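You operate a simulated robot arm through the tools that you are given. There is no shell and no other tool.

You run a simulated robot arm. Do the job below in one go: nothing can be reset, and whatever is moved stays where it is left.

TASK
Thin the paint on the right plate at N23 with 2 more drops of water under High light.
Fine: dial to High first and that half off at the end; water from the dish beside the three jars by the teal-banded dropper; work it in with the teal-banded muller; put both back; the box's other half stays lit, its plate untouched.

The check looks at the end state, three seconds after you hand in, the way a careful person would. Anything else that was tipped, shoved, dropped, spilled or broken makes it a failure.

THE ROBOT
A 7-joint arm with a two-finger parallel gripper, fixed in place. Base frame: the origin is on the floor under the middle of its stand, x ahead of it, y to its left, z up; the work surface is at about z = 0.95. Units: m, rad, N and s.
With the tool pointing down near the work surface it reaches from about 0.34 to 0.74 m from the base axis. Its first joint turns from -2.496 to 2.496 rad. Payload 3 kg.
The TCP is the grasp point between the finger pads, 0.03 m short of the fingertips. In the tool frame z runs along the fingers and y along their closing line. Largest opening 0.094 m; finger width 0.028, thickness 0.01; the body of the gripper, 0.05 by 0.096 m, starts 0.055 m behind the TCP.
Orientation is that of the tool frame in the base frame, as [roll, pitch, yaw] about the fixed x, y, z axes, in that order (R = Rz(yaw) Ry(pitch) Rx(roll)). With the fingers straight down and closing along the base's y, the tool's x points along the base's -x, its y along +y and its z along -z.

THE INTERFACE
- The arm moves only by the tool arm_command. Its argument "increments" is a list of rows, each an object of numbers (a shift or turn left out is 0, a gripper value left out holds the last): "ax", "ay", "az": the turn, a rotation vector about the base's x, y, z in rad; "tx", "ty", "tz": the shift along the base's x, y, z in m; "hand": the finger opening in m, from 0 to 0.094. In form: [{"ax": .., "ay": .., "az": .., "tx": .., "ty": .., "tz": .., "hand": ..}, ...]. A call has 1 to 20 rows; each row shifts and turns the commanded pose from where the row before left it. Rows are played at 5 a second. More than 0.05 m and 0.15 rad between two rows, or a gripper value outside its range, and nothing of the call is played. A pose out of reach is approached as far as the arm can. The call stops where the force on the tool passes 80 N (or 10 N more than at its start, if that is more) or the arm is blocked; 0.2 s more then pass. Each finger travels about 0.045 m/s and halts on what it meets, pressing with about 28 N; the grip force reading is that of the motor and also rises with nothing between the fingers. The clock runs only during rows and for 0.2 s after the last one: add rows that do not move to give the fingers time. It gives the time, the measured TCP pose, the force on the tool (base axes), the opening and the grip force at its end, in the units of the frame above (readings bear some noise), with the torque about the TCP (base axes, N m) and any sound that the robot's microphone picked up, and new pictures: "pictures" is both (left out), scene, wrist or none.
- Cameras (640 x 400 px; columns grow to the right, rows downward): "scene" is fixed at [0.3989, -0.4994, 1.5557]; the picture's right is [0.19, 0.98, 0.00], its down [0.92, -0.18, -0.35] and it looks along [-0.34, 0.07, -0.94] (base axes); focal length 223 px, centre (320, 200). "wrist" rides on the gripper at [0.076, 0.014, -0.103] in the tool frame; the picture's right is [-0.18, 0.98, 0.00], its down [-0.75, -0.14, -0.64] and it looks along [-0.63, -0.12, 0.77] (tool axes); focal length 243 px, centre (320, 200). There is no depth. A picture from a camera that has moved, and an enlarged one, comes with that camera's place and axes in the base frame and with its lens.
- move_column(by): moves the trunk up (or, below 0, down) by that many m; the arm rides with it, the base frame stays. It gives what a move gives, with no picture.
- inspect(camera, box): a new picture of the part [left, top, right, bottom] of that camera's present view, enlarged. The clock stands still meanwhile.
- hand_in(): hands the job in; it is judged then, once.

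Places have to be worked out from the pictures, the camera data and where the tool is seen. Open the gripper and draw the arm clear of the work before you hand the job in, unless the task says otherwise.

The tools are called after ">>>" as a command line: name --argument value ..., lists and objects as JSON in quotes. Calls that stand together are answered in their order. arm_command: Moves the arm, as the interface text tells. Its arguments: {"type":"object","properties":{"increments":{"type":"array","items":{"type":"object","properties":{"ax":{"type":"number"},"ay":{"type":"number"},"az":{"type":"number"},"tx":{"type":"number"},"ty":{"type":"number"},"tz":{"type":"number"},"hand":{"type":"number"}}}},"pictures":{"type":"string","enum":["both","scene","wrist","none"]}},"required":["increments"]} The other tools are called the same way: move_column (by) moves the trunk up or down; inspect (camera, box) takes an enlarged picture of a part of a camera's view; hand_in () hands the job in.

At the start:

```text
clock: 0.0
position: [0.2144, -0.4201, 1.3013]
tool_rot: [3.139, -0.001, 3.14]
force: [-0.8, -0.8, 0.5]
moment: [-0.01, -0.05, 0.02]
grip_width: 0.0942
grip_force: 0.1
trunk travel left (down, up): [-0.325, 0.065]
```

scene: 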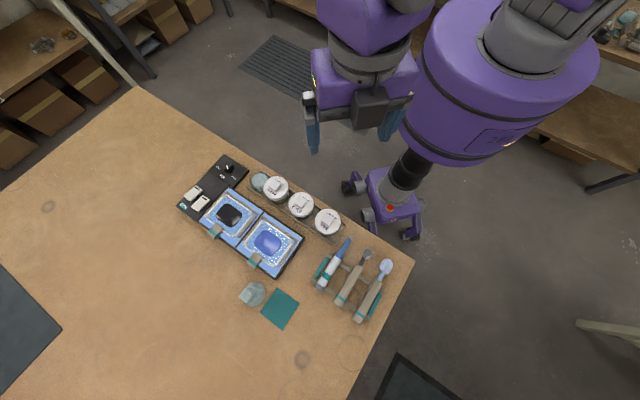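
wrist: 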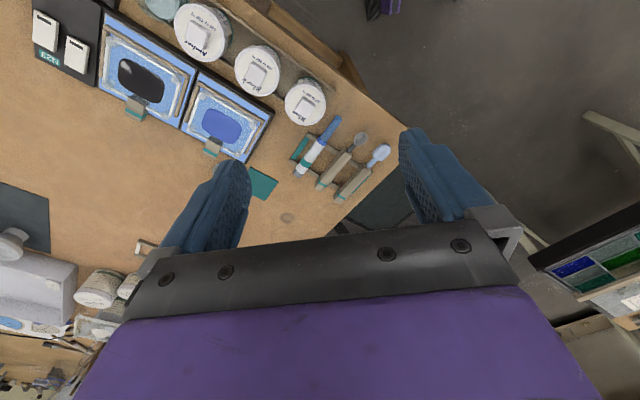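

I start by looking closely at the light box and the tools in both cameras before moving anything.

>>> inspect --camera "scene" --box '[160, 140, 320, 240]'

>>> inspect --camera "scene" --box '[260, 220, 420, 320]'

>>> inspect --camera "wrist" --box '[0, 0, 320, 200]'

>>> inspect --camera "wrist" --box '[160, 60, 400, 210]'

```text
4.00 times, centred on (240, 190) of scene
camera zoom: at [0.3989, -0.4994, 1.5557], right [0.19, 0.98, 0.0], down [0.92, -0.18, -0.35], along [-0.34, 0.07, -0.94], focal length 892 px, centre (640, 240)
```

zoom: 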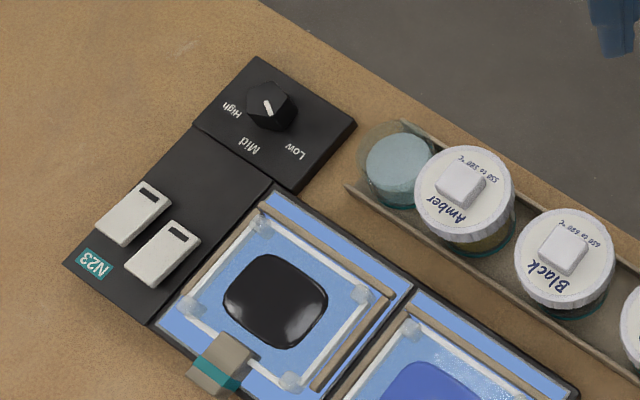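

```text
4.00 times, centred on (340, 270) of scene
camera zoom: at [0.3989, -0.4994, 1.5557], right [0.19, 0.98, 0.0], down [0.92, -0.18, -0.35], along [-0.34, 0.07, -0.94], focal length 892 px, centre (240, -80)
```

zoom: 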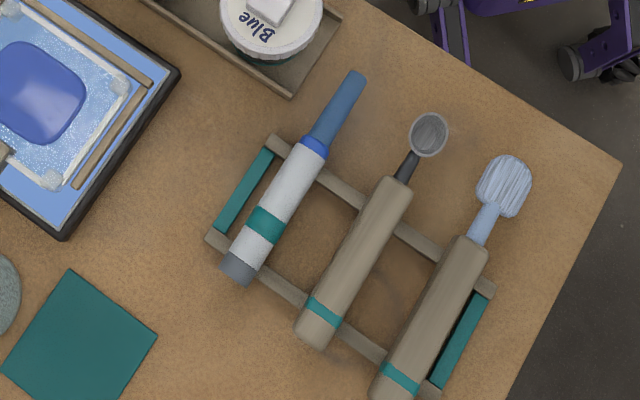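

```text
2.00 times, centred on (160, 100) of wrist
camera zoom: at [0.1382, -0.4057, 1.4017], right [0.18, 0.98, 0.0], down [0.75, -0.14, 0.64], along [0.63, -0.12, -0.77], focal length 485 px, centre (640, 400)
```

zoom: 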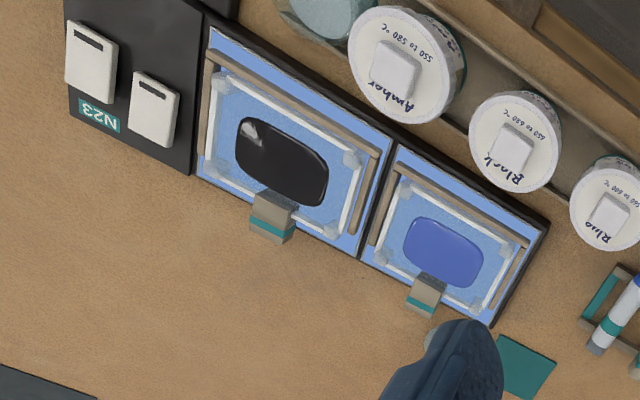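

```text
2.67 times, centred on (280, 135) of wrist
camera zoom: at [0.1382, -0.4057, 1.4017], right [0.18, 0.98, 0.0], down [0.75, -0.14, 0.64], along [0.63, -0.12, -0.77], focal length 647 px, centre (427, 373)
```

zoom: 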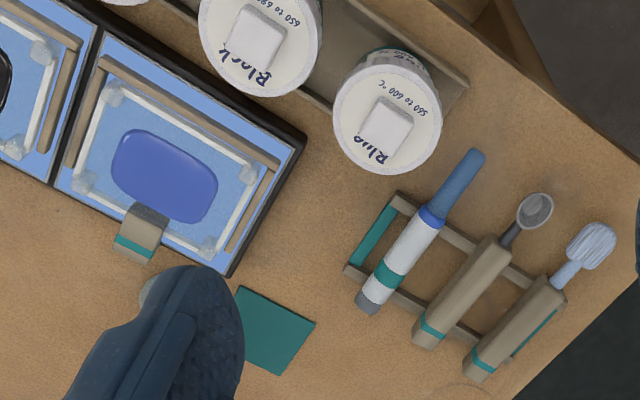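

The labels read upright from the robot's side of the table, so I need detail on the panel, dial and tools. I take tighter enlargements.

>>> inspect --camera "scene" --box '[170, 150, 250, 200]'

>>> inspect --camera "scene" --box '[170, 175, 250, 225]'

>>> inspect --camera "scene" --box '[300, 235, 400, 325]'

>>> inspect --camera "scene" --box '[230, 210, 310, 330]'

>>> inspect --camera "wrist" --box '[0, 170, 200, 400]'

>>> inspect --camera "wrist" --box '[500, 180, 640, 340]'

```text
8.00 times, centred on (210, 175) of scene
camera zoom: at [0.3989, -0.4994, 1.5557], right [0.19, 0.98, 0.0], down [0.92, -0.18, -0.35], along [-0.34, 0.07, -0.94], focal length 1784 px, centre (1200, 400)
```

zoom: 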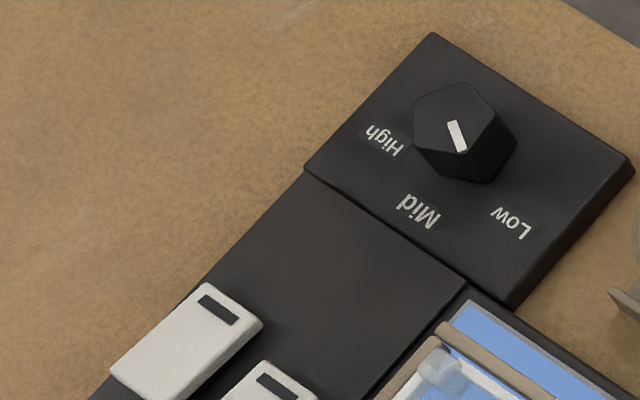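

```text
8.00 times, centred on (210, 200) of scene
camera zoom: at [0.3989, -0.4994, 1.5557], right [0.19, 0.98, 0.0], down [0.92, -0.18, -0.35], along [-0.34, 0.07, -0.94], focal length 1784 px, centre (1200, 200)
```

zoom: 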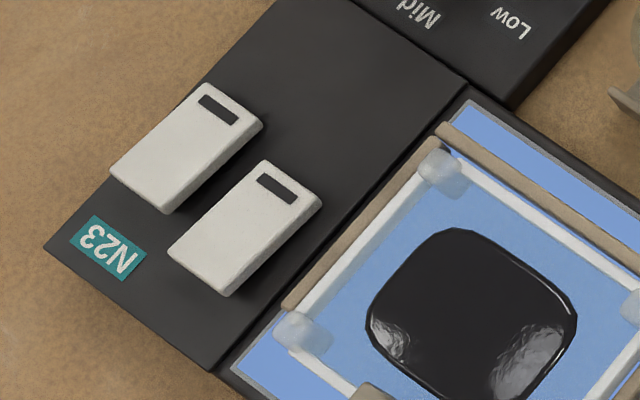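

```text
4.44 times, centred on (350, 280) of scene
camera zoom: at [0.3989, -0.4994, 1.5557], right [0.19, 0.98, 0.0], down [0.92, -0.18, -0.35], along [-0.34, 0.07, -0.94], focal length 991 px, centre (187, -156)
```

zoom: 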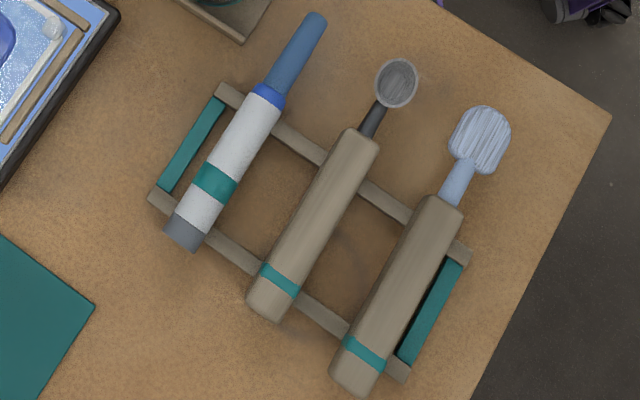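

```text
3.33 times, centred on (270, 270) of scene
camera zoom: at [0.3989, -0.4994, 1.5557], right [0.19, 0.98, 0.0], down [0.92, -0.18, -0.35], along [-0.34, 0.07, -0.94], focal length 743 px, centre (487, -33)
```

zoom: 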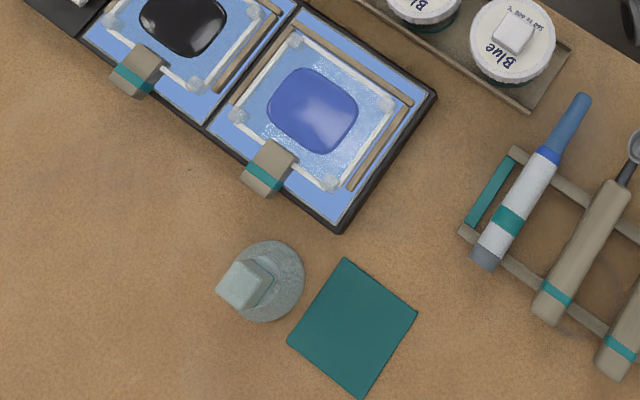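

```text
1.74 times, centred on (100, 285) of wrist
camera zoom: at [0.1382, -0.4057, 1.4017], right [0.18, 0.98, 0.0], down [0.75, -0.14, 0.64], along [0.63, -0.12, -0.77], focal length 422 px, centre (703, 52)
```

zoom: 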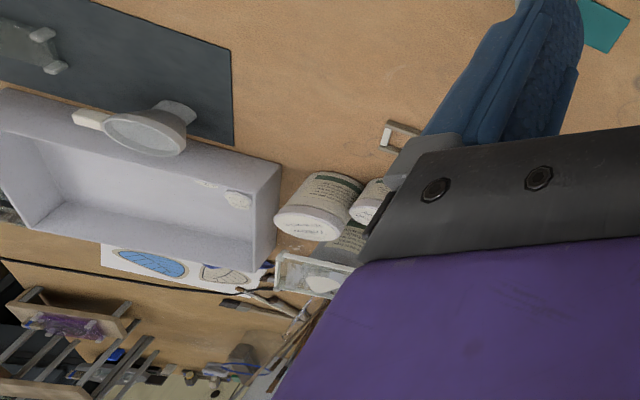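

```text
2.50 times, centred on (570, 260) of wrist
camera zoom: at [0.1382, -0.4057, 1.4017], right [0.18, 0.98, 0.0], down [0.75, -0.14, 0.64], along [0.63, -0.12, -0.77], focal length 606 px, centre (-305, 50)
```

zoom: 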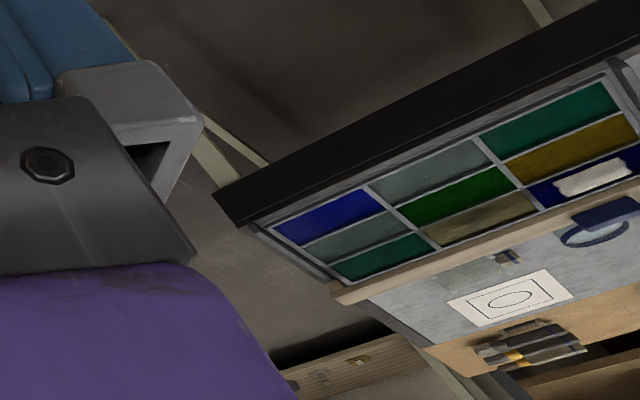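

The dial points near one label (worth confirming), and three teal-banded tools sit in the rack. I lower the arm straight down by about 0.18 m to view the rack closely with the wrist camera.

>>> arm_command --increments '[{"tz": -0.04}, {"tz": -0.04}, {"tz": -0.04}, {"tz": -0.04}, {"tx": 0.01}]' --pictures "both"

```text
clock: 1.2
position: [0.2225, -0.4201, 1.139]
tool_rot: [-3.14, -0.002, -3.141]
force: [-0.5, 0.7, 0.6]
moment: [0.01, -0.04, 0.0]
grip_width: 0.0942
grip_force: 0.0
trunk travel left (down, up): [-0.325, 0.065]
camera wrist: at [0.1466, -0.4043, 1.2414], right [0.18, 0.98, 0.0], down [0.75, -0.14, 0.64], along [0.63, -0.12, -0.77], focal length 243 px, centre (320, 200)
```

scene: 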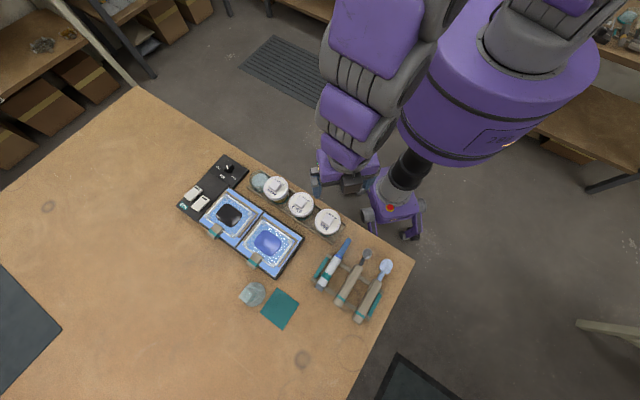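
wrist: 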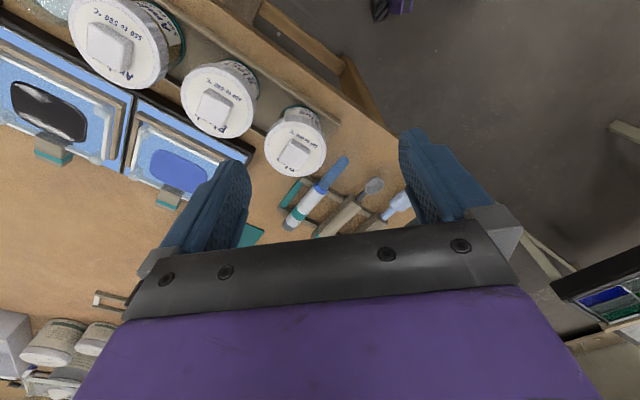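

The rack is visible between the fingers; I zoom in on it and on the box.

>>> inspect --camera "wrist" --box '[240, 140, 420, 250]'

>>> inspect --camera "wrist" --box '[0, 0, 260, 220]'

```text
3.56 times, centred on (330, 195) of wrist
camera zoom: at [0.1466, -0.4043, 1.2414], right [0.18, 0.98, 0.0], down [0.75, -0.14, 0.64], along [0.63, -0.12, -0.77], focal length 863 px, centre (284, 218)
```

zoom: 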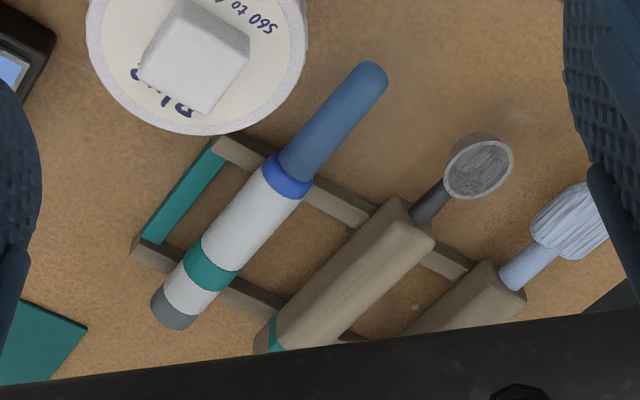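

```text
1.82 times, centred on (130, 110) of wrist
camera zoom: at [0.1466, -0.4043, 1.2414], right [0.18, 0.98, 0.0], down [0.75, -0.14, 0.64], along [0.63, -0.12, -0.77], focal length 441 px, centre (666, 364)
```

zoom: 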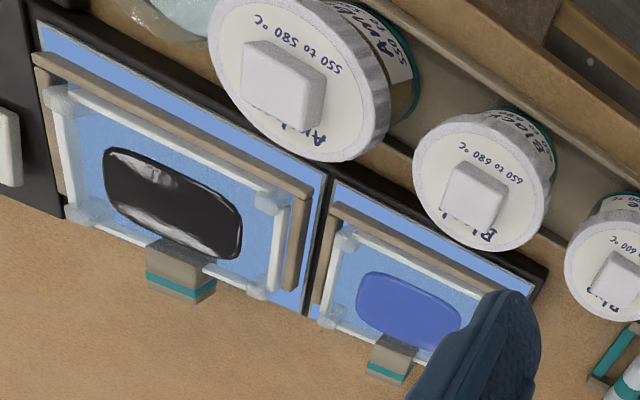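

The middle tool looks like a disc on a neck (muller) and the far one like a bristle brush, but I want a clear close view. I shift the gripper forward to sit above the rack so the rack falls in the upper half of the wrist picture.

>>> arm_command --increments '[{"tx": 0.045}, {"tx": 0.045}, {"tx": 0.04, "ty": 0.01}, {"ty": 0.0}]' --pictures "wrist"

>>> inspect --camera "wrist" --box '[160, 0, 480, 200]'

```text
clock: 2.2
position: [0.3497, -0.4081, 1.141]
tool_rot: [-3.14, 0.002, -3.141]
force: [-0.5, 0.2, -0.1]
moment: [0.04, 0.02, 0.02]
grip_width: 0.094
grip_force: 0.0
trunk travel left (down, up): [-0.325, 0.065]
camera wrist: at [0.2737, -0.3925, 1.2418], right [0.18, 0.98, 0.0], down [0.75, -0.14, 0.64], along [0.63, -0.12, -0.77], focal length 243 px, centre (320, 200)
```

wrist: 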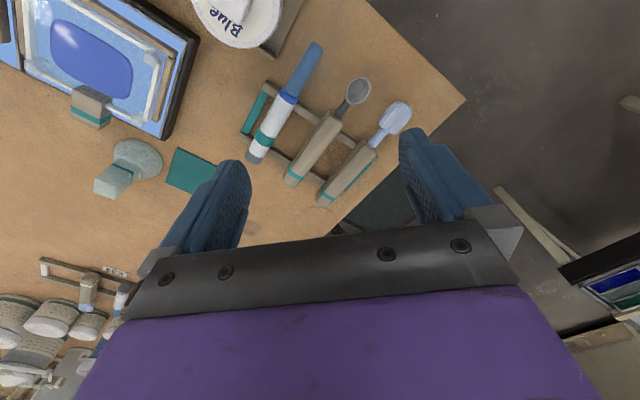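

```text
2.00 times, centred on (320, 100) of wrist
camera zoom: at [0.2737, -0.3925, 1.2418], right [0.18, 0.98, 0.0], down [0.75, -0.14, 0.64], along [0.63, -0.12, -0.77], focal length 485 px, centre (320, 400)
```

zoom: 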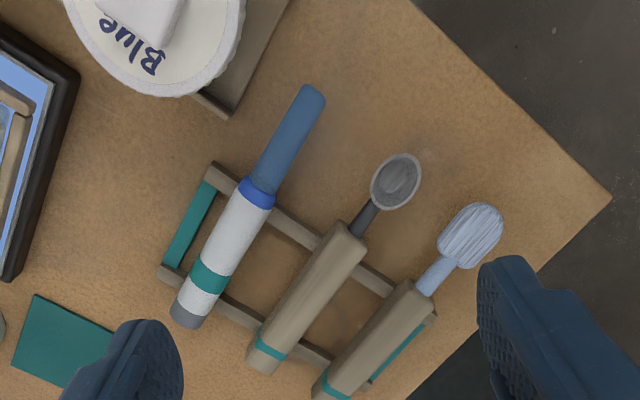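

There is a teal band around the block handle of the glass disc beside the cloth - that may be the real muller. I zoom in on it.

>>> inspect --camera "wrist" --box '[60, 110, 220, 230]'

>>> inspect --camera "wrist" --box '[230, 30, 330, 180]'

>>> inspect --camera "wrist" --box '[310, 60, 420, 140]'

>>> inspect --camera "wrist" --box '[0, 240, 160, 400]'

```text
3.33 times, centred on (140, 170) of wrist
camera zoom: at [0.2737, -0.3925, 1.2418], right [0.18, 0.98, 0.0], down [0.75, -0.14, 0.64], along [0.63, -0.12, -0.77], focal length 809 px, centre (920, 300)
```

zoom: 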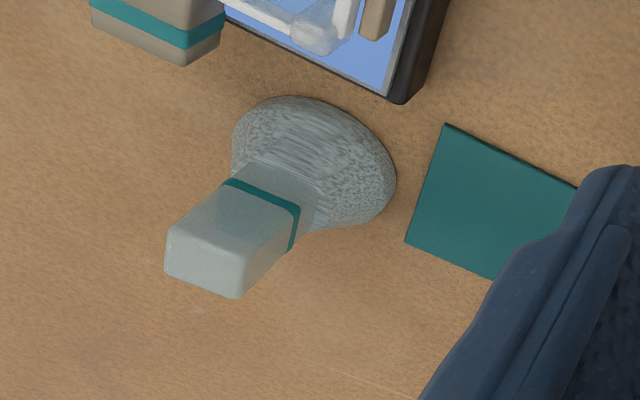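

```text
2.67 times, centred on (280, 105) of wrist
camera zoom: at [0.2737, -0.3925, 1.2418], right [0.18, 0.98, 0.0], down [0.75, -0.14, 0.64], along [0.63, -0.12, -0.77], focal length 647 px, centre (427, 453)
```

zoom: 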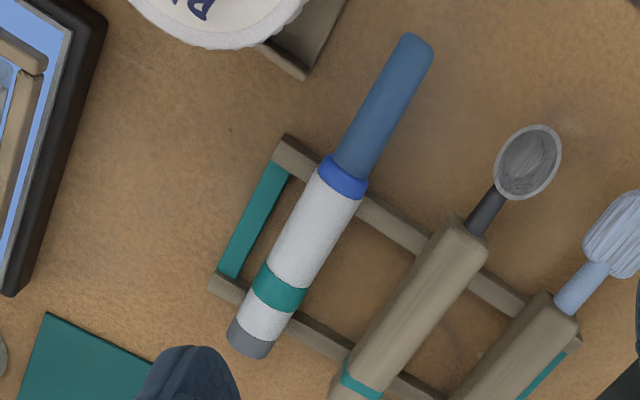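

```text
5.00 times, centred on (365, 100) of wrist
camera zoom: at [0.2737, -0.3925, 1.2418], right [0.18, 0.98, 0.0], down [0.75, -0.14, 0.64], along [0.63, -0.12, -0.77], focal length 1213 px, centre (95, 700)
```

zoom: 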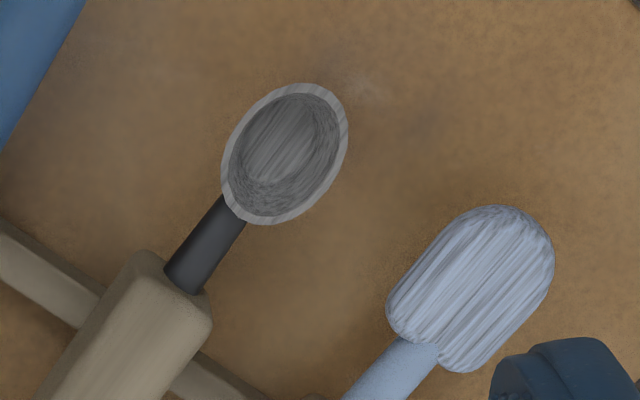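

```text
2.50 times, centred on (80, 320) of wrist
camera zoom: at [0.2737, -0.3925, 1.2418], right [0.18, 0.98, 0.0], down [0.75, -0.14, 0.64], along [0.63, -0.12, -0.77], focal length 606 px, centre (920, -100)
```

zoom: 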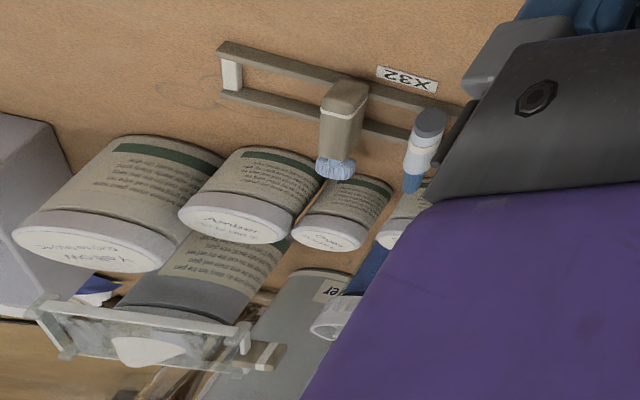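

The glass cone with block handle and teal band by the cloth is the muller (about x 0.39, y -0.665); the rack holds the dropper, a spoon and a brush. The labels read upright from the robot's side, so "right" is the black-painted plate next to the panel. I turn the tool to face across the table and go view that plate from above.

>>> arm_command --increments '[{"tx": -0.0225, "ty": -0.0313, "az": -0.098}, {"tx": -0.0225, "ty": -0.0313, "az": -0.098}, {"tx": -0.0225, "ty": -0.0313, "az": -0.098}, {"tx": -0.0225, "ty": -0.0313, "az": -0.098}, {"tx": -0.0225, "ty": -0.0313, "az": -0.098}, {"tx": -0.0225, "ty": -0.0313, "az": -0.098}, {"tx": -0.0225, "ty": -0.0313, "az": -0.098}, {"tx": -0.0225, "ty": -0.0313, "az": -0.1}, {"tx": 0}]' --pictures "both"

>>> inspect --camera "wrist" --box '[160, 0, 480, 200]'

```text
clock: 4.2
position: [0.1744, -0.6593, 1.1401]
tool_rot: [3.14, -0.002, 2.356]
force: [0.3, -0.6, -0.7]
moment: [-0.02, -0.01, -0.02]
grip_width: 0.094
grip_force: 0.0
trunk travel left (down, up): [-0.325, 0.065]
camera wrist: at [0.1307, -0.5945, 1.2403], right [0.82, 0.57, 0.0], down [0.43, -0.63, 0.64], along [0.36, -0.53, -0.77], focal length 243 px, centre (320, 200)
```

scene: 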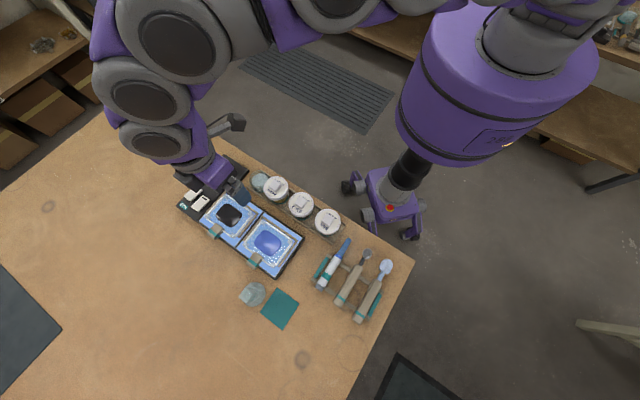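
wrist: 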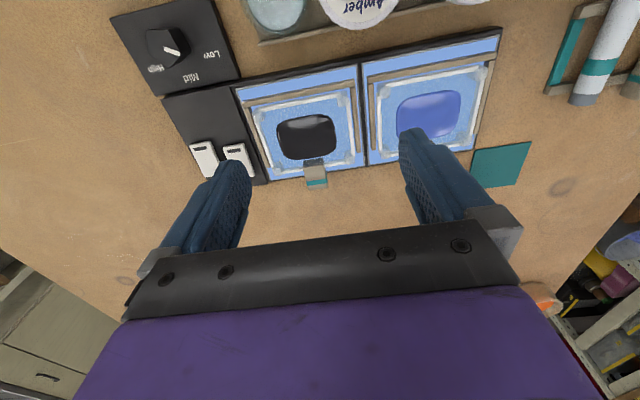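

```text
2.00 times, centred on (320, 100) of wrist
camera zoom: at [0.1307, -0.5945, 1.2403], right [0.82, 0.57, 0.0], down [0.43, -0.63, 0.64], along [0.36, -0.53, -0.77], focal length 485 px, centre (320, 400)
```

zoom: 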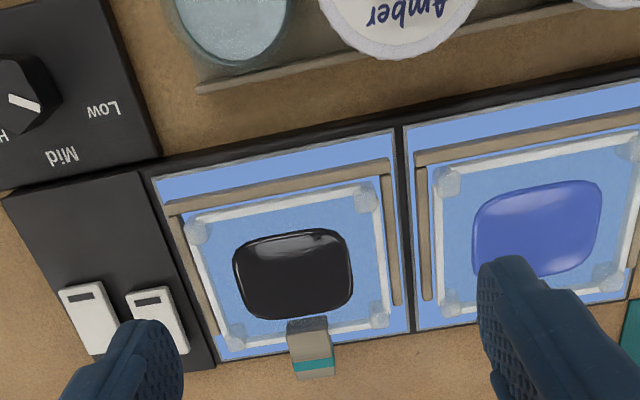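

The dial pointer is on Low, both halves are lit, and the two rocker switches sit at about (0.10,-0.80) and (0.136,-0.78), beyond the nominal reach. I test how far the arm can go there at this height with the tool vertical.

>>> arm_command --increments '[{"tx": -0.013, "ty": -0.027}, {"tx": -0.013, "ty": -0.027}, {"tx": -0.013, "ty": -0.027}, {"tx": -0.013, "ty": -0.027}, {"tx": 0}]' --pictures "wrist"

>>> inspect --camera "wrist" --box '[160, 0, 480, 200]'

```text
clock: 5.4
position: [0.1331, -0.7273, 1.1396]
tool_rot: [-3.14, 0.0, 2.357]
force: [-0.1, 0.0, -0.1]
moment: [-0.01, 0.01, -0.04]
grip_width: 0.0939
grip_force: 0.0
out of reach, approached as far as the arm can: row 3, 4
trunk travel left (down, up): [-0.325, 0.065]
camera wrist: at [0.0898, -0.6615, 1.2408], right [0.82, 0.57, 0.0], down [0.43, -0.63, 0.64], along [0.36, -0.53, -0.77], focal length 243 px, centre (320, 200)
```

wrist: 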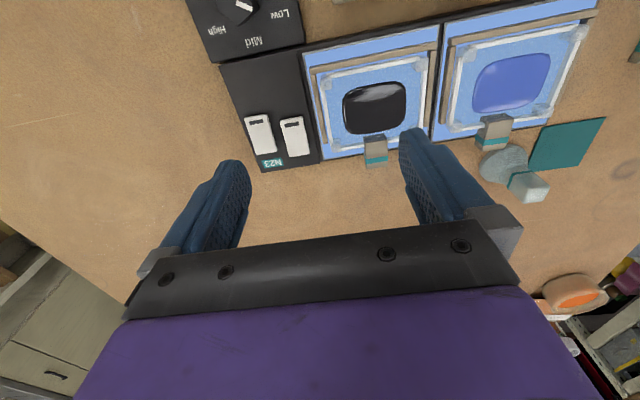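

```text
2.00 times, centred on (320, 100) of wrist
camera zoom: at [0.0898, -0.6615, 1.2408], right [0.82, 0.57, 0.0], down [0.43, -0.63, 0.64], along [0.36, -0.53, -0.77], focal length 485 px, centre (320, 400)
```

zoom: 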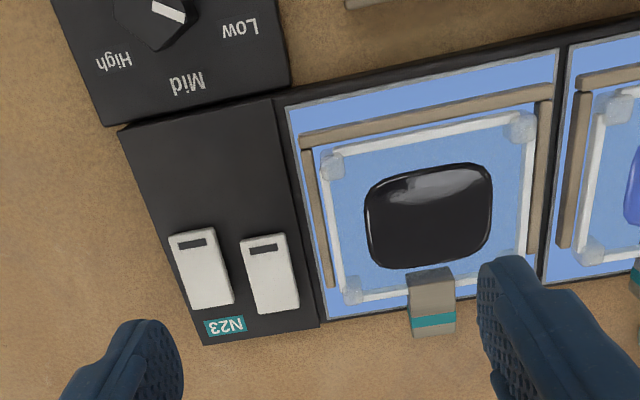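

The vertical-tool limit is about 0.74 m here, so switches and muller will need a tilted tool. Inspect re-renders sharply, so I zoom tightly at the dropper, the switches and the dial from here.

>>> inspect --camera "scene" --box '[312, 234, 360, 264]'

>>> inspect --camera "scene" --box '[305, 262, 353, 292]'

>>> inspect --camera "wrist" --box '[230, 100, 326, 160]'

>>> inspect --camera "wrist" --box '[190, 0, 310, 75]'

>>> inspect --camera "scene" --box '[245, 165, 293, 195]'

```text
13.33 times, centred on (336, 249) of scene
camera zoom: at [0.3989, -0.4994, 1.5557], right [0.19, 0.98, 0.0], down [0.92, -0.18, -0.35], along [-0.34, 0.07, -0.94], focal length 2973 px, centre (107, -453)
```

zoom: 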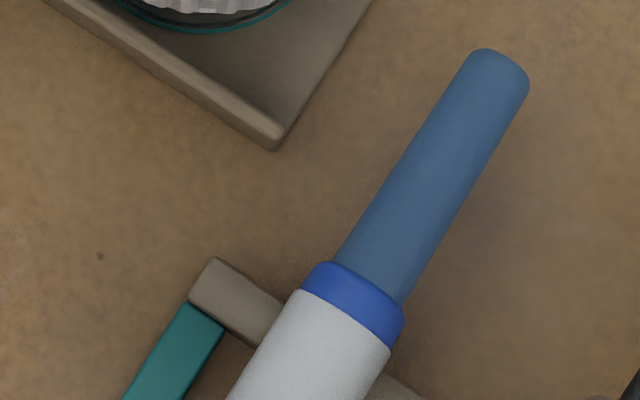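

```text
13.33 times, centred on (329, 277) of scene
camera zoom: at [0.3989, -0.4994, 1.5557], right [0.19, 0.98, 0.0], down [0.92, -0.18, -0.35], along [-0.34, 0.07, -0.94], focal length 2973 px, centre (200, -827)
```

zoom: 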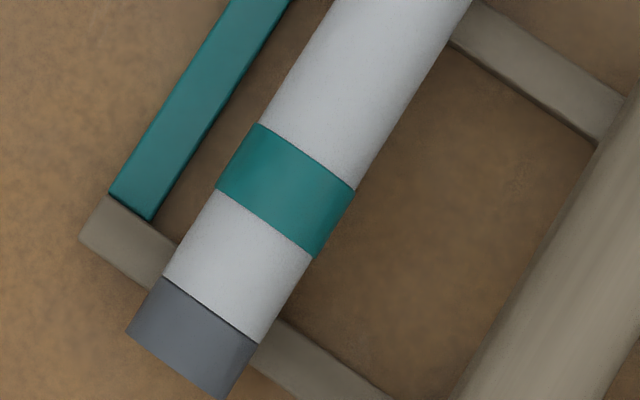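

```text
6.67 times, centred on (278, 130) of wrist
camera zoom: at [0.0898, -0.6615, 1.2408], right [0.82, 0.57, 0.0], down [0.43, -0.63, 0.64], along [0.36, -0.53, -0.77], focal length 1618 px, centre (600, 667)
```

zoom: 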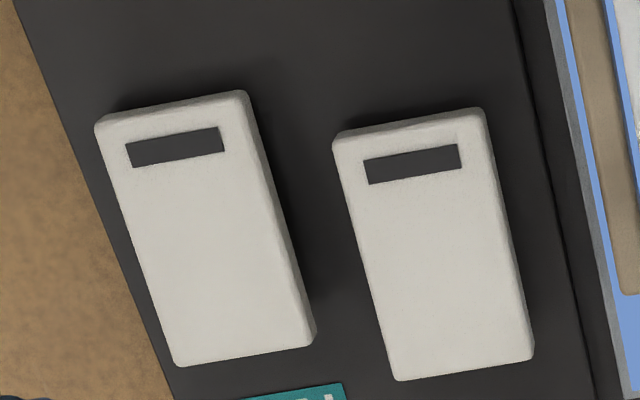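

```text
5.33 times, centred on (250, 38) of wrist
camera zoom: at [0.0898, -0.6615, 1.2408], right [0.82, 0.57, 0.0], down [0.43, -0.63, 0.64], along [0.36, -0.53, -0.77], focal length 1294 px, centre (693, 1067)
```

zoom: 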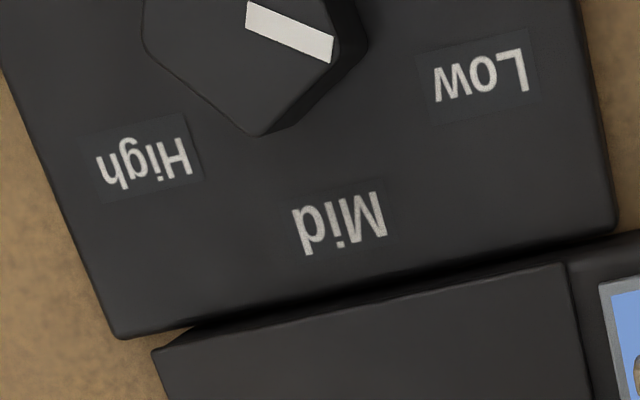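

```text
13.33 times, centred on (269, 180) of scene
camera zoom: at [0.3989, -0.4994, 1.5557], right [0.19, 0.98, 0.0], down [0.92, -0.18, -0.35], along [-0.34, 0.07, -0.94], focal length 2973 px, centre (1000, 467)
```

zoom: 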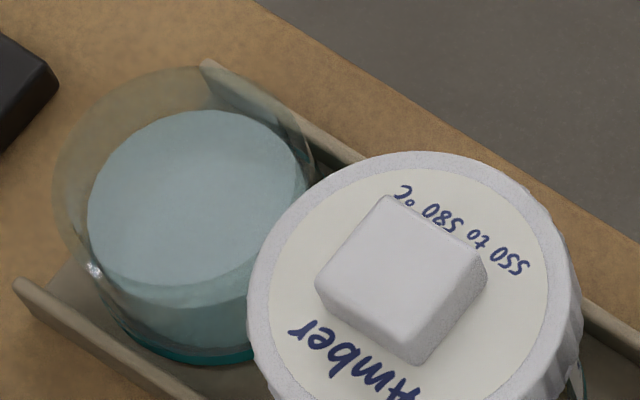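

Dial reads Low (pointer toward the "Low" label), Mid points away from the robot and High is about 107° clockwise from Low seen from above. I move above the dial to look straight at the knob.

>>> arm_command --increments '[{"tx": -0.034, "ty": 0.009}, {"tx": -0.033, "ty": 0.009}, {"tx": -0.033, "ty": 0.009}, {"tx": 0}]' --pictures "both"

```text
clock: 6.4
position: [0.0323, -0.7024, 1.1404]
tool_rot: [-3.141, -0.002, 2.356]
force: [-0.2, -0.2, -1.3]
moment: [-0.05, 0.0, -0.02]
grip_width: 0.0938
grip_force: 0.0
trunk travel left (down, up): [-0.325, 0.065]
camera wrist: at [-0.0116, -0.6374, 1.2412], right [0.82, 0.57, 0.0], down [0.44, -0.63, 0.64], along [0.36, -0.53, -0.77], focal length 243 px, centre (320, 200)
```

scene: 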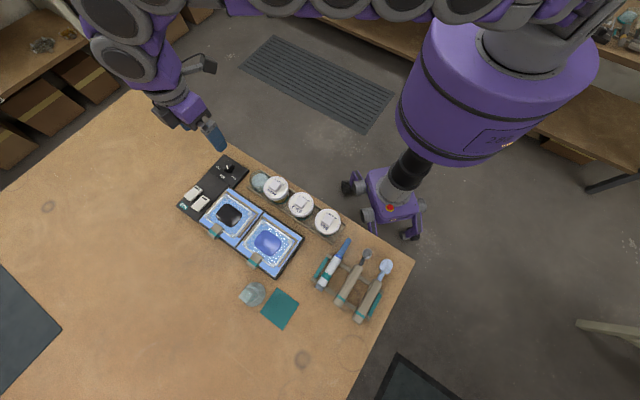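
wrist: 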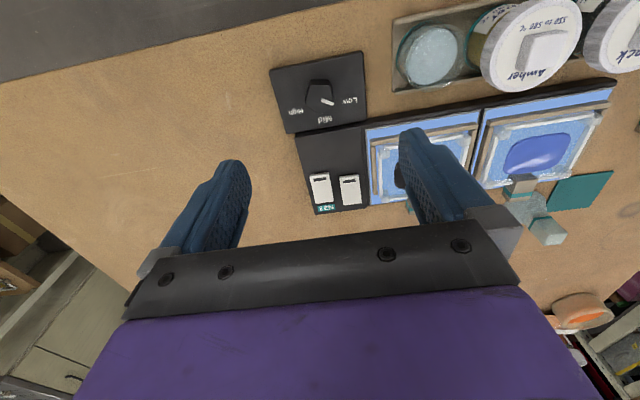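

The TCP is above the dial now; I zoom in on the knob for its exact centre and shape.

>>> inspect --camera "wrist" --box '[270, 55, 366, 115]'

>>> inspect --camera "scene" --box '[204, 150, 252, 180]'

>>> inspect --camera "wrist" --box '[300, 160, 380, 210]'

```text
6.67 times, centred on (318, 85) of wrist
camera zoom: at [-0.0116, -0.6374, 1.2412], right [0.82, 0.57, 0.0], down [0.44, -0.63, 0.64], along [0.36, -0.53, -0.77], focal length 1618 px, centre (333, 967)
```

zoom: 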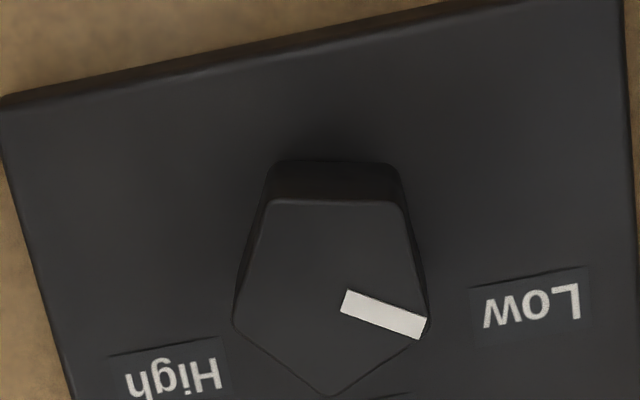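

```text
13.33 times, centred on (228, 165) of scene
camera zoom: at [0.3989, -0.4994, 1.5557], right [0.19, 0.98, 0.0], down [0.92, -0.18, -0.35], along [-0.34, 0.07, -0.94], focal length 2973 px, centre (1547, 667)
```

zoom: 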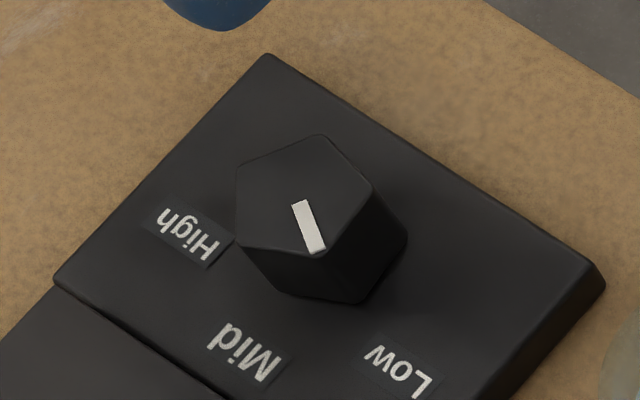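

```text
8.00 times, centred on (340, 185) of wrist
camera zoom: at [-0.0116, -0.6374, 1.2412], right [0.82, 0.57, 0.0], down [0.44, -0.63, 0.64], along [0.36, -0.53, -0.77], focal length 1941 px, centre (160, 320)
```

zoom: 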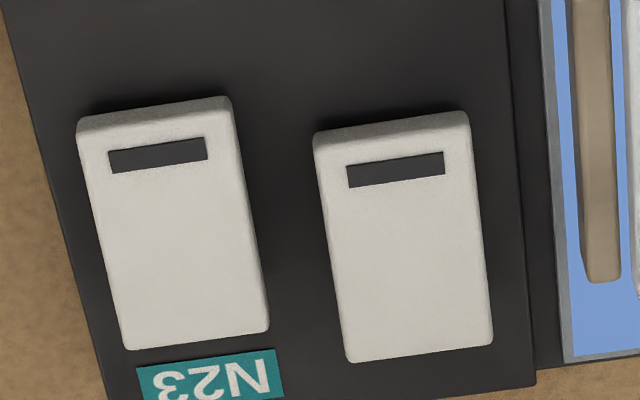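

The knob is a five-sided prism (centre ≈ (0.033,-0.702), top ≈ 0.986, corner radius 0.016) with its pointer corner at about +15.6°; High is 120° clockwise from it. I turn the tool so that the closing line runs corner-to-flat, narrow the opening, and come down part way.

>>> arm_command --increments '[{"az": 0.124, "hand": 0.06}, {"az": 0.124}, {"az": 0.124}, {"az": 0.124}, {"az": 0.124, "tz": -0.02}, {"az": 0.123, "tz": -0.03}, {"tz": -0.03}, {"tz": 0}]' --pictures "both"

>>> inspect --camera "wrist" --box '[220, 40, 420, 180]'

>>> inspect --camera "scene" --box '[194, 130, 274, 180]'

```text
clock: 8.2
position: [0.0311, -0.702, 1.0606]
tool_rot: [3.14, -0.001, 3.1]
force: [-0.1, 0.1, 0.4]
moment: [-0.01, -0.02, 0.02]
grip_width: 0.06
grip_force: 0.1
trunk travel left (down, up): [-0.325, 0.065]
camera wrist: at [-0.0447, -0.6835, 1.1605], right [0.22, 0.97, 0.0], down [0.75, -0.17, 0.64], along [0.63, -0.14, -0.77], focal length 243 px, centre (320, 200)
```

scene: 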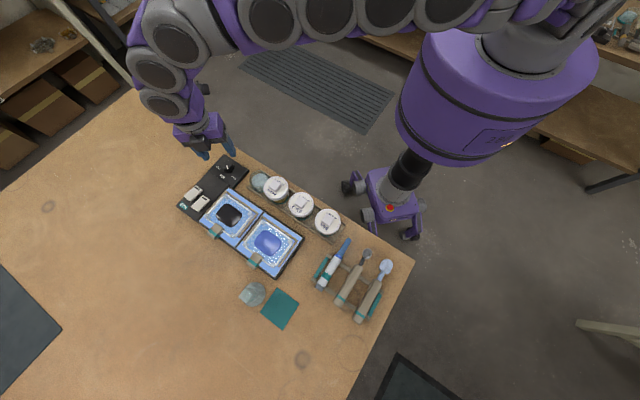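
wrist: 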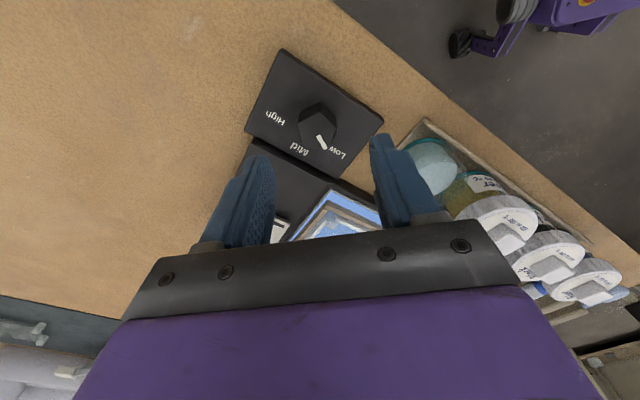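

```text
2.86 times, centred on (320, 110) of wrist
camera zoom: at [-0.0447, -0.6835, 1.1605], right [0.22, 0.97, 0.0], down [0.75, -0.17, 0.64], along [0.63, -0.14, -0.77], focal length 693 px, centre (320, 457)
```

zoom: 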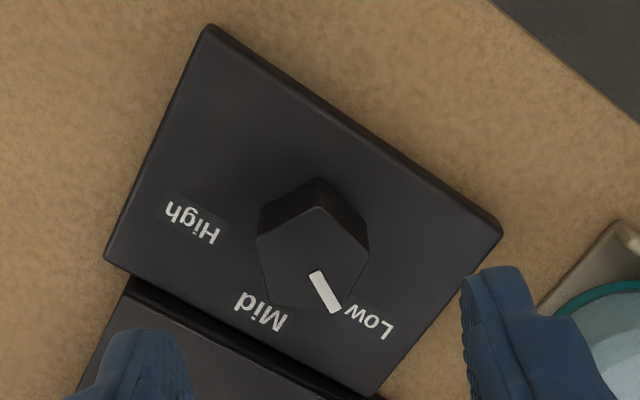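

```text
8.00 times, centred on (234, 155) of scene
camera zoom: at [0.3989, -0.4994, 1.5557], right [0.19, 0.98, 0.0], down [0.92, -0.18, -0.35], along [-0.34, 0.07, -0.94], focal length 1784 px, centre (1008, 560)
```

zoom: 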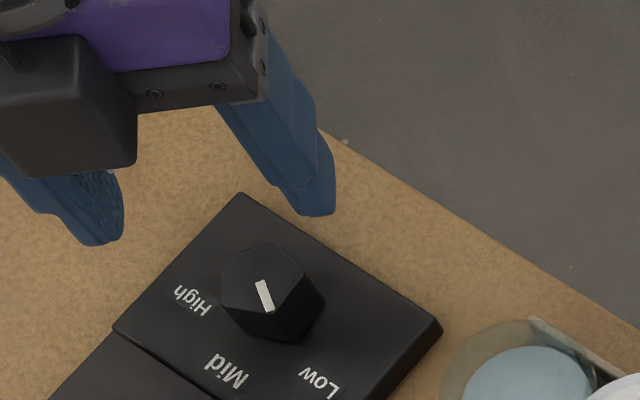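

Triangulating both views puts the knob centre at about (0.034,-0.7035) with its top at ≈0.980. I correct by a few mm and descend so the fingertips straddle the knob, watching the force.

>>> arm_command --increments '[{"tx": 0.002, "ty": -0.0015, "tz": -0.02}, {"tz": -0.02}, {"tz": -0.015}, {"tz": 0}]' --pictures "wrist"

>>> inspect --camera "wrist" --box '[220, 100, 420, 240]'

>>> inspect --camera "scene" --box '[194, 130, 274, 180]'

```text
clock: 9.2
position: [0.0359, -0.7031, 1.005]
tool_rot: [3.14, 0.001, 3.1]
force: [0.1, 0.1, 0.0]
moment: [0.01, -0.01, -0.04]
grip_width: 0.06
grip_force: 0.1
trunk travel left (down, up): [-0.325, 0.065]
camera wrist: at [-0.0407, -0.6837, 1.1053], right [0.23, 0.97, 0.0], down [0.75, -0.17, 0.64], along [0.63, -0.14, -0.77], focal length 243 px, centre (320, 200)
```

wrist: 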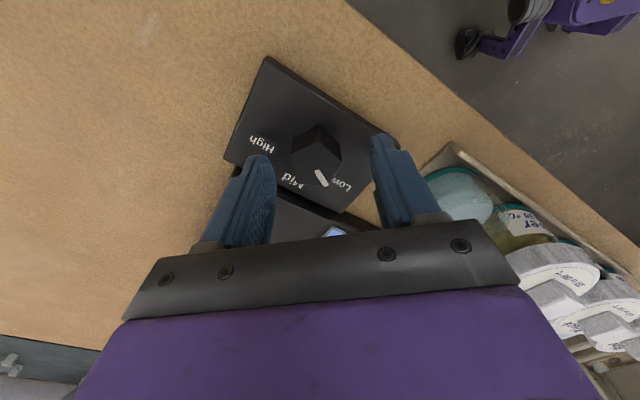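

```text
2.86 times, centred on (320, 170) of wrist
camera zoom: at [-0.0407, -0.6837, 1.1053], right [0.23, 0.97, 0.0], down [0.75, -0.17, 0.64], along [0.63, -0.14, -0.77], focal length 693 px, centre (320, 286)
```

zoom: 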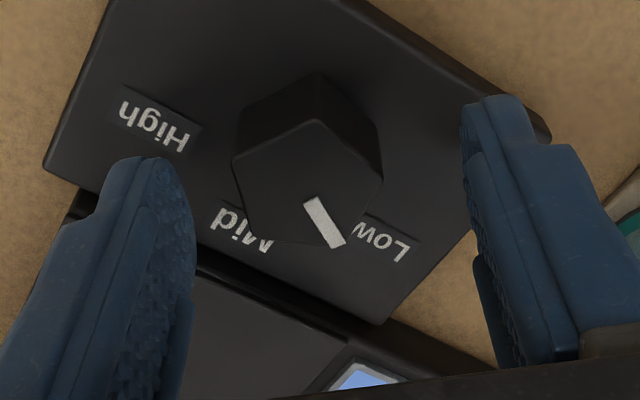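

```text
8.00 times, centred on (234, 155) of scene
camera zoom: at [0.3989, -0.4994, 1.5557], right [0.19, 0.98, 0.0], down [0.92, -0.18, -0.35], along [-0.34, 0.07, -0.94], focal length 1784 px, centre (1008, 560)
```

zoom: 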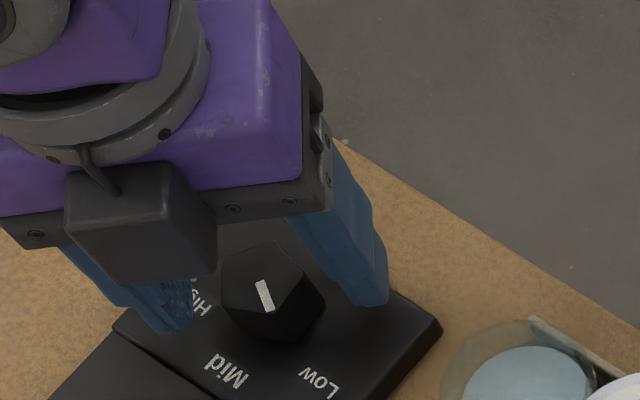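

The knob sits centred between the fingertips, which are at about z 0.975. I go down another 9 mm in small steps and check for contact force.

>>> arm_command --increments '[{"tz": -0.005}, {"tz": -0.004}, {"tz": 0}]' --pictures "none"

>>> inspect --camera "wrist" --box '[220, 100, 420, 240]'

```text
clock: 10.0
position: [0.035, -0.7031, 0.9956]
tool_rot: [3.141, 0.0, 3.1]
force: [0.2, 0.6, 0.1]
moment: [0.03, -0.05, 0.01]
grip_width: 0.0599
grip_force: 0.0
trunk travel left (down, up): [-0.325, 0.065]
```

```text
2.86 times, centred on (320, 170) of wrist
camera zoom: at [-0.041, -0.6841, 1.0969], right [0.23, 0.97, 0.0], down [0.75, -0.17, 0.64], along [0.63, -0.14, -0.77], focal length 693 px, centre (320, 286)
```

zoom: 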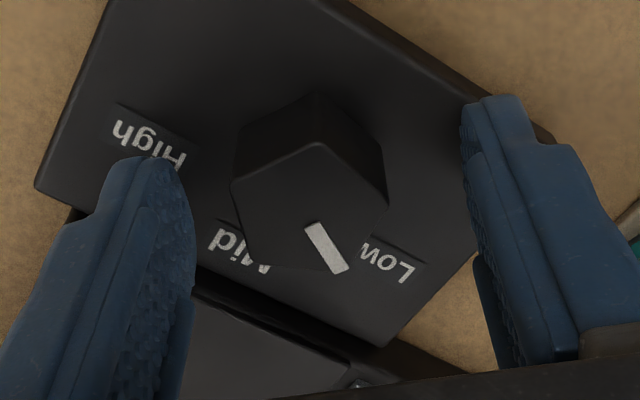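

No contact yet and the tips are about 15 mm below the knob's top. I close on the knob gently.

>>> arm_command --increments '[{"hand": 0.034}, {"hand": 0.03}, {"hand": 0.024}, {"hand": 0.024}]' --pictures "none"

>>> inspect --camera "wrist" --box '[220, 100, 420, 240]'

```text
clock: 11.0
position: [0.0356, -0.7038, 0.9969]
tool_rot: [-3.14, 0.001, 3.098]
force: [0.2, -7.3, 2.6]
moment: [-0.34, 0.68, -0.06]
grip_width: 0.0299
grip_force: 43.8
trunk travel left (down, up): [-0.325, 0.065]
```

```text
2.86 times, centred on (320, 170) of wrist
camera zoom: at [-0.041, -0.6851, 1.0969], right [0.23, 0.97, 0.0], down [0.75, -0.17, 0.64], along [0.63, -0.14, -0.77], focal length 693 px, centre (320, 286)
```

zoom: 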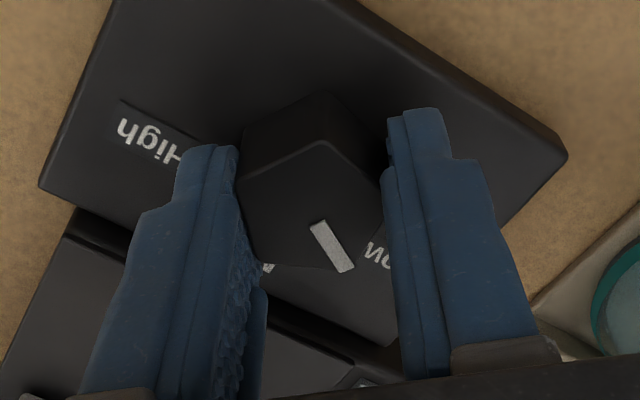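

The knob is held (0.030 m). I start turning it clockwise, first about 46°, and then look.

>>> arm_command --increments '[{"az": -0.1}, {"az": -0.1}, {"az": -0.1}, {"az": -0.1}, {"az": -0.1}, {"az": -0.1}, {"az": -0.1}, {"az": -0.1}, {"az": 0}]' --pictures "both"

>>> inspect --camera "wrist" --box '[220, 100, 420, 240]'

```text
clock: 13.0
position: [0.034, -0.7053, 0.9961]
tool_rot: [3.139, 0.005, 2.298]
force: [-12.3, -42.1, 22.7]
moment: [-1.18, 0.85, 0.1]
grip_width: 0.0298
grip_force: 45.6
trunk travel left (down, up): [-0.325, 0.065]
camera wrist: at [-0.0058, -0.6374, 1.0964], right [0.86, 0.52, 0.0], down [0.39, -0.66, 0.65], along [0.34, -0.55, -0.76], focal length 243 px, centre (320, 200)
```

scene: 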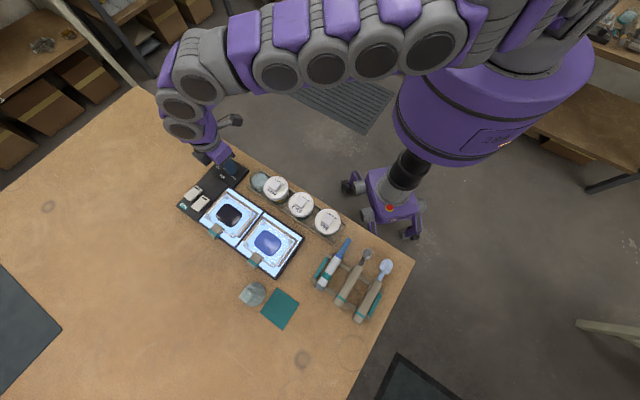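
wrist: 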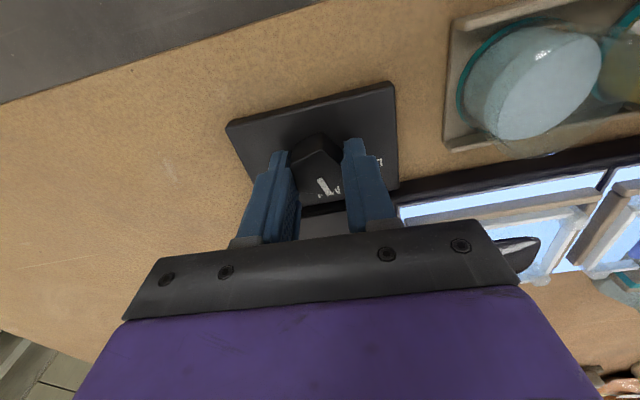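

```text
2.86 times, centred on (320, 170) of wrist
camera zoom: at [-0.0058, -0.6374, 1.0964], right [0.86, 0.52, 0.0], down [0.39, -0.66, 0.65], along [0.34, -0.55, -0.76], focal length 693 px, centre (320, 286)
```

zoom: 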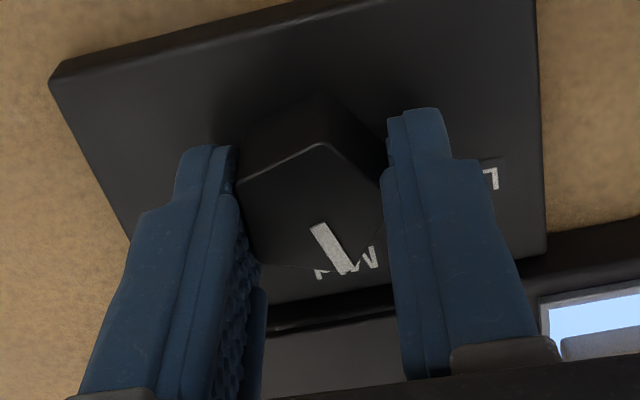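

The knob has followed by about 46° and the box is brighter, but my TCP is a few mm off the knob axis, which shows as a 42 N side load. I shift the command to relieve it before turning on.

>>> arm_command --increments '[{"tx": -0.0008, "ty": -0.0015, "tz": 0.0008}, {"tx": 0}]' --pictures "none"

```text
clock: 13.6
position: [0.0348, -0.7038, 0.9949]
tool_rot: [3.132, 0.003, 2.3]
force: [-13.7, -42.1, 26.7]
moment: [-1.33, 0.93, -0.01]
grip_width: 0.0298
grip_force: 44.8
trunk travel left (down, up): [-0.325, 0.065]
```

The load did not change with that small shift, so it may come from the fingers themselves. I check that the box has not shifted, comparing with the same earlier enlargement.

>>> inspect --camera "scene" --box '[204, 150, 252, 180]'

>>> inspect --camera "scene" --box '[160, 140, 320, 240]'

```text
13.33 times, centred on (228, 165) of scene
camera zoom: at [0.3989, -0.4994, 1.5557], right [0.19, 0.98, 0.0], down [0.92, -0.18, -0.35], along [-0.34, 0.07, -0.94], focal length 2973 px, centre (1547, 667)
```

zoom: 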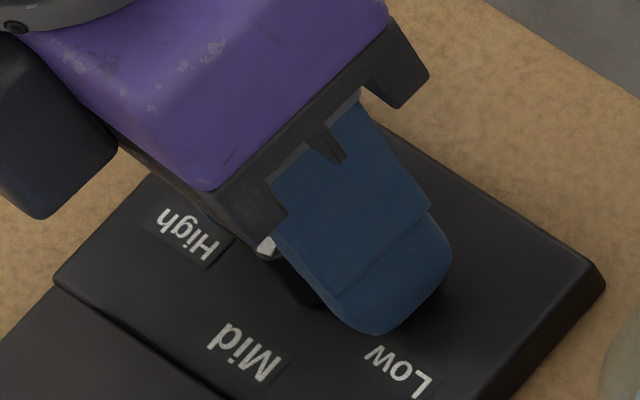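

```text
4.00 times, centred on (240, 190) of scene
camera zoom: at [0.3989, -0.4994, 1.5557], right [0.19, 0.98, 0.0], down [0.92, -0.18, -0.35], along [-0.34, 0.07, -0.94], focal length 892 px, centre (640, 240)
```

zoom: 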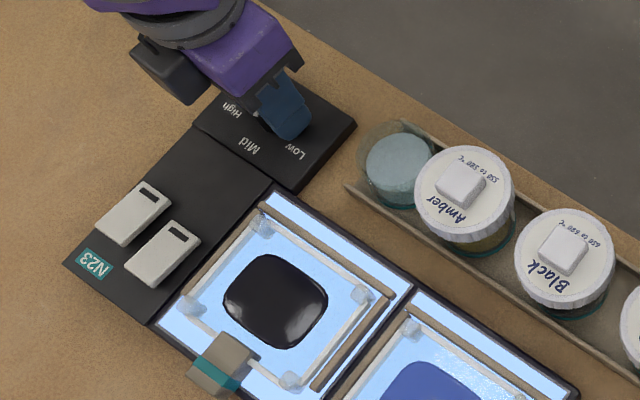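

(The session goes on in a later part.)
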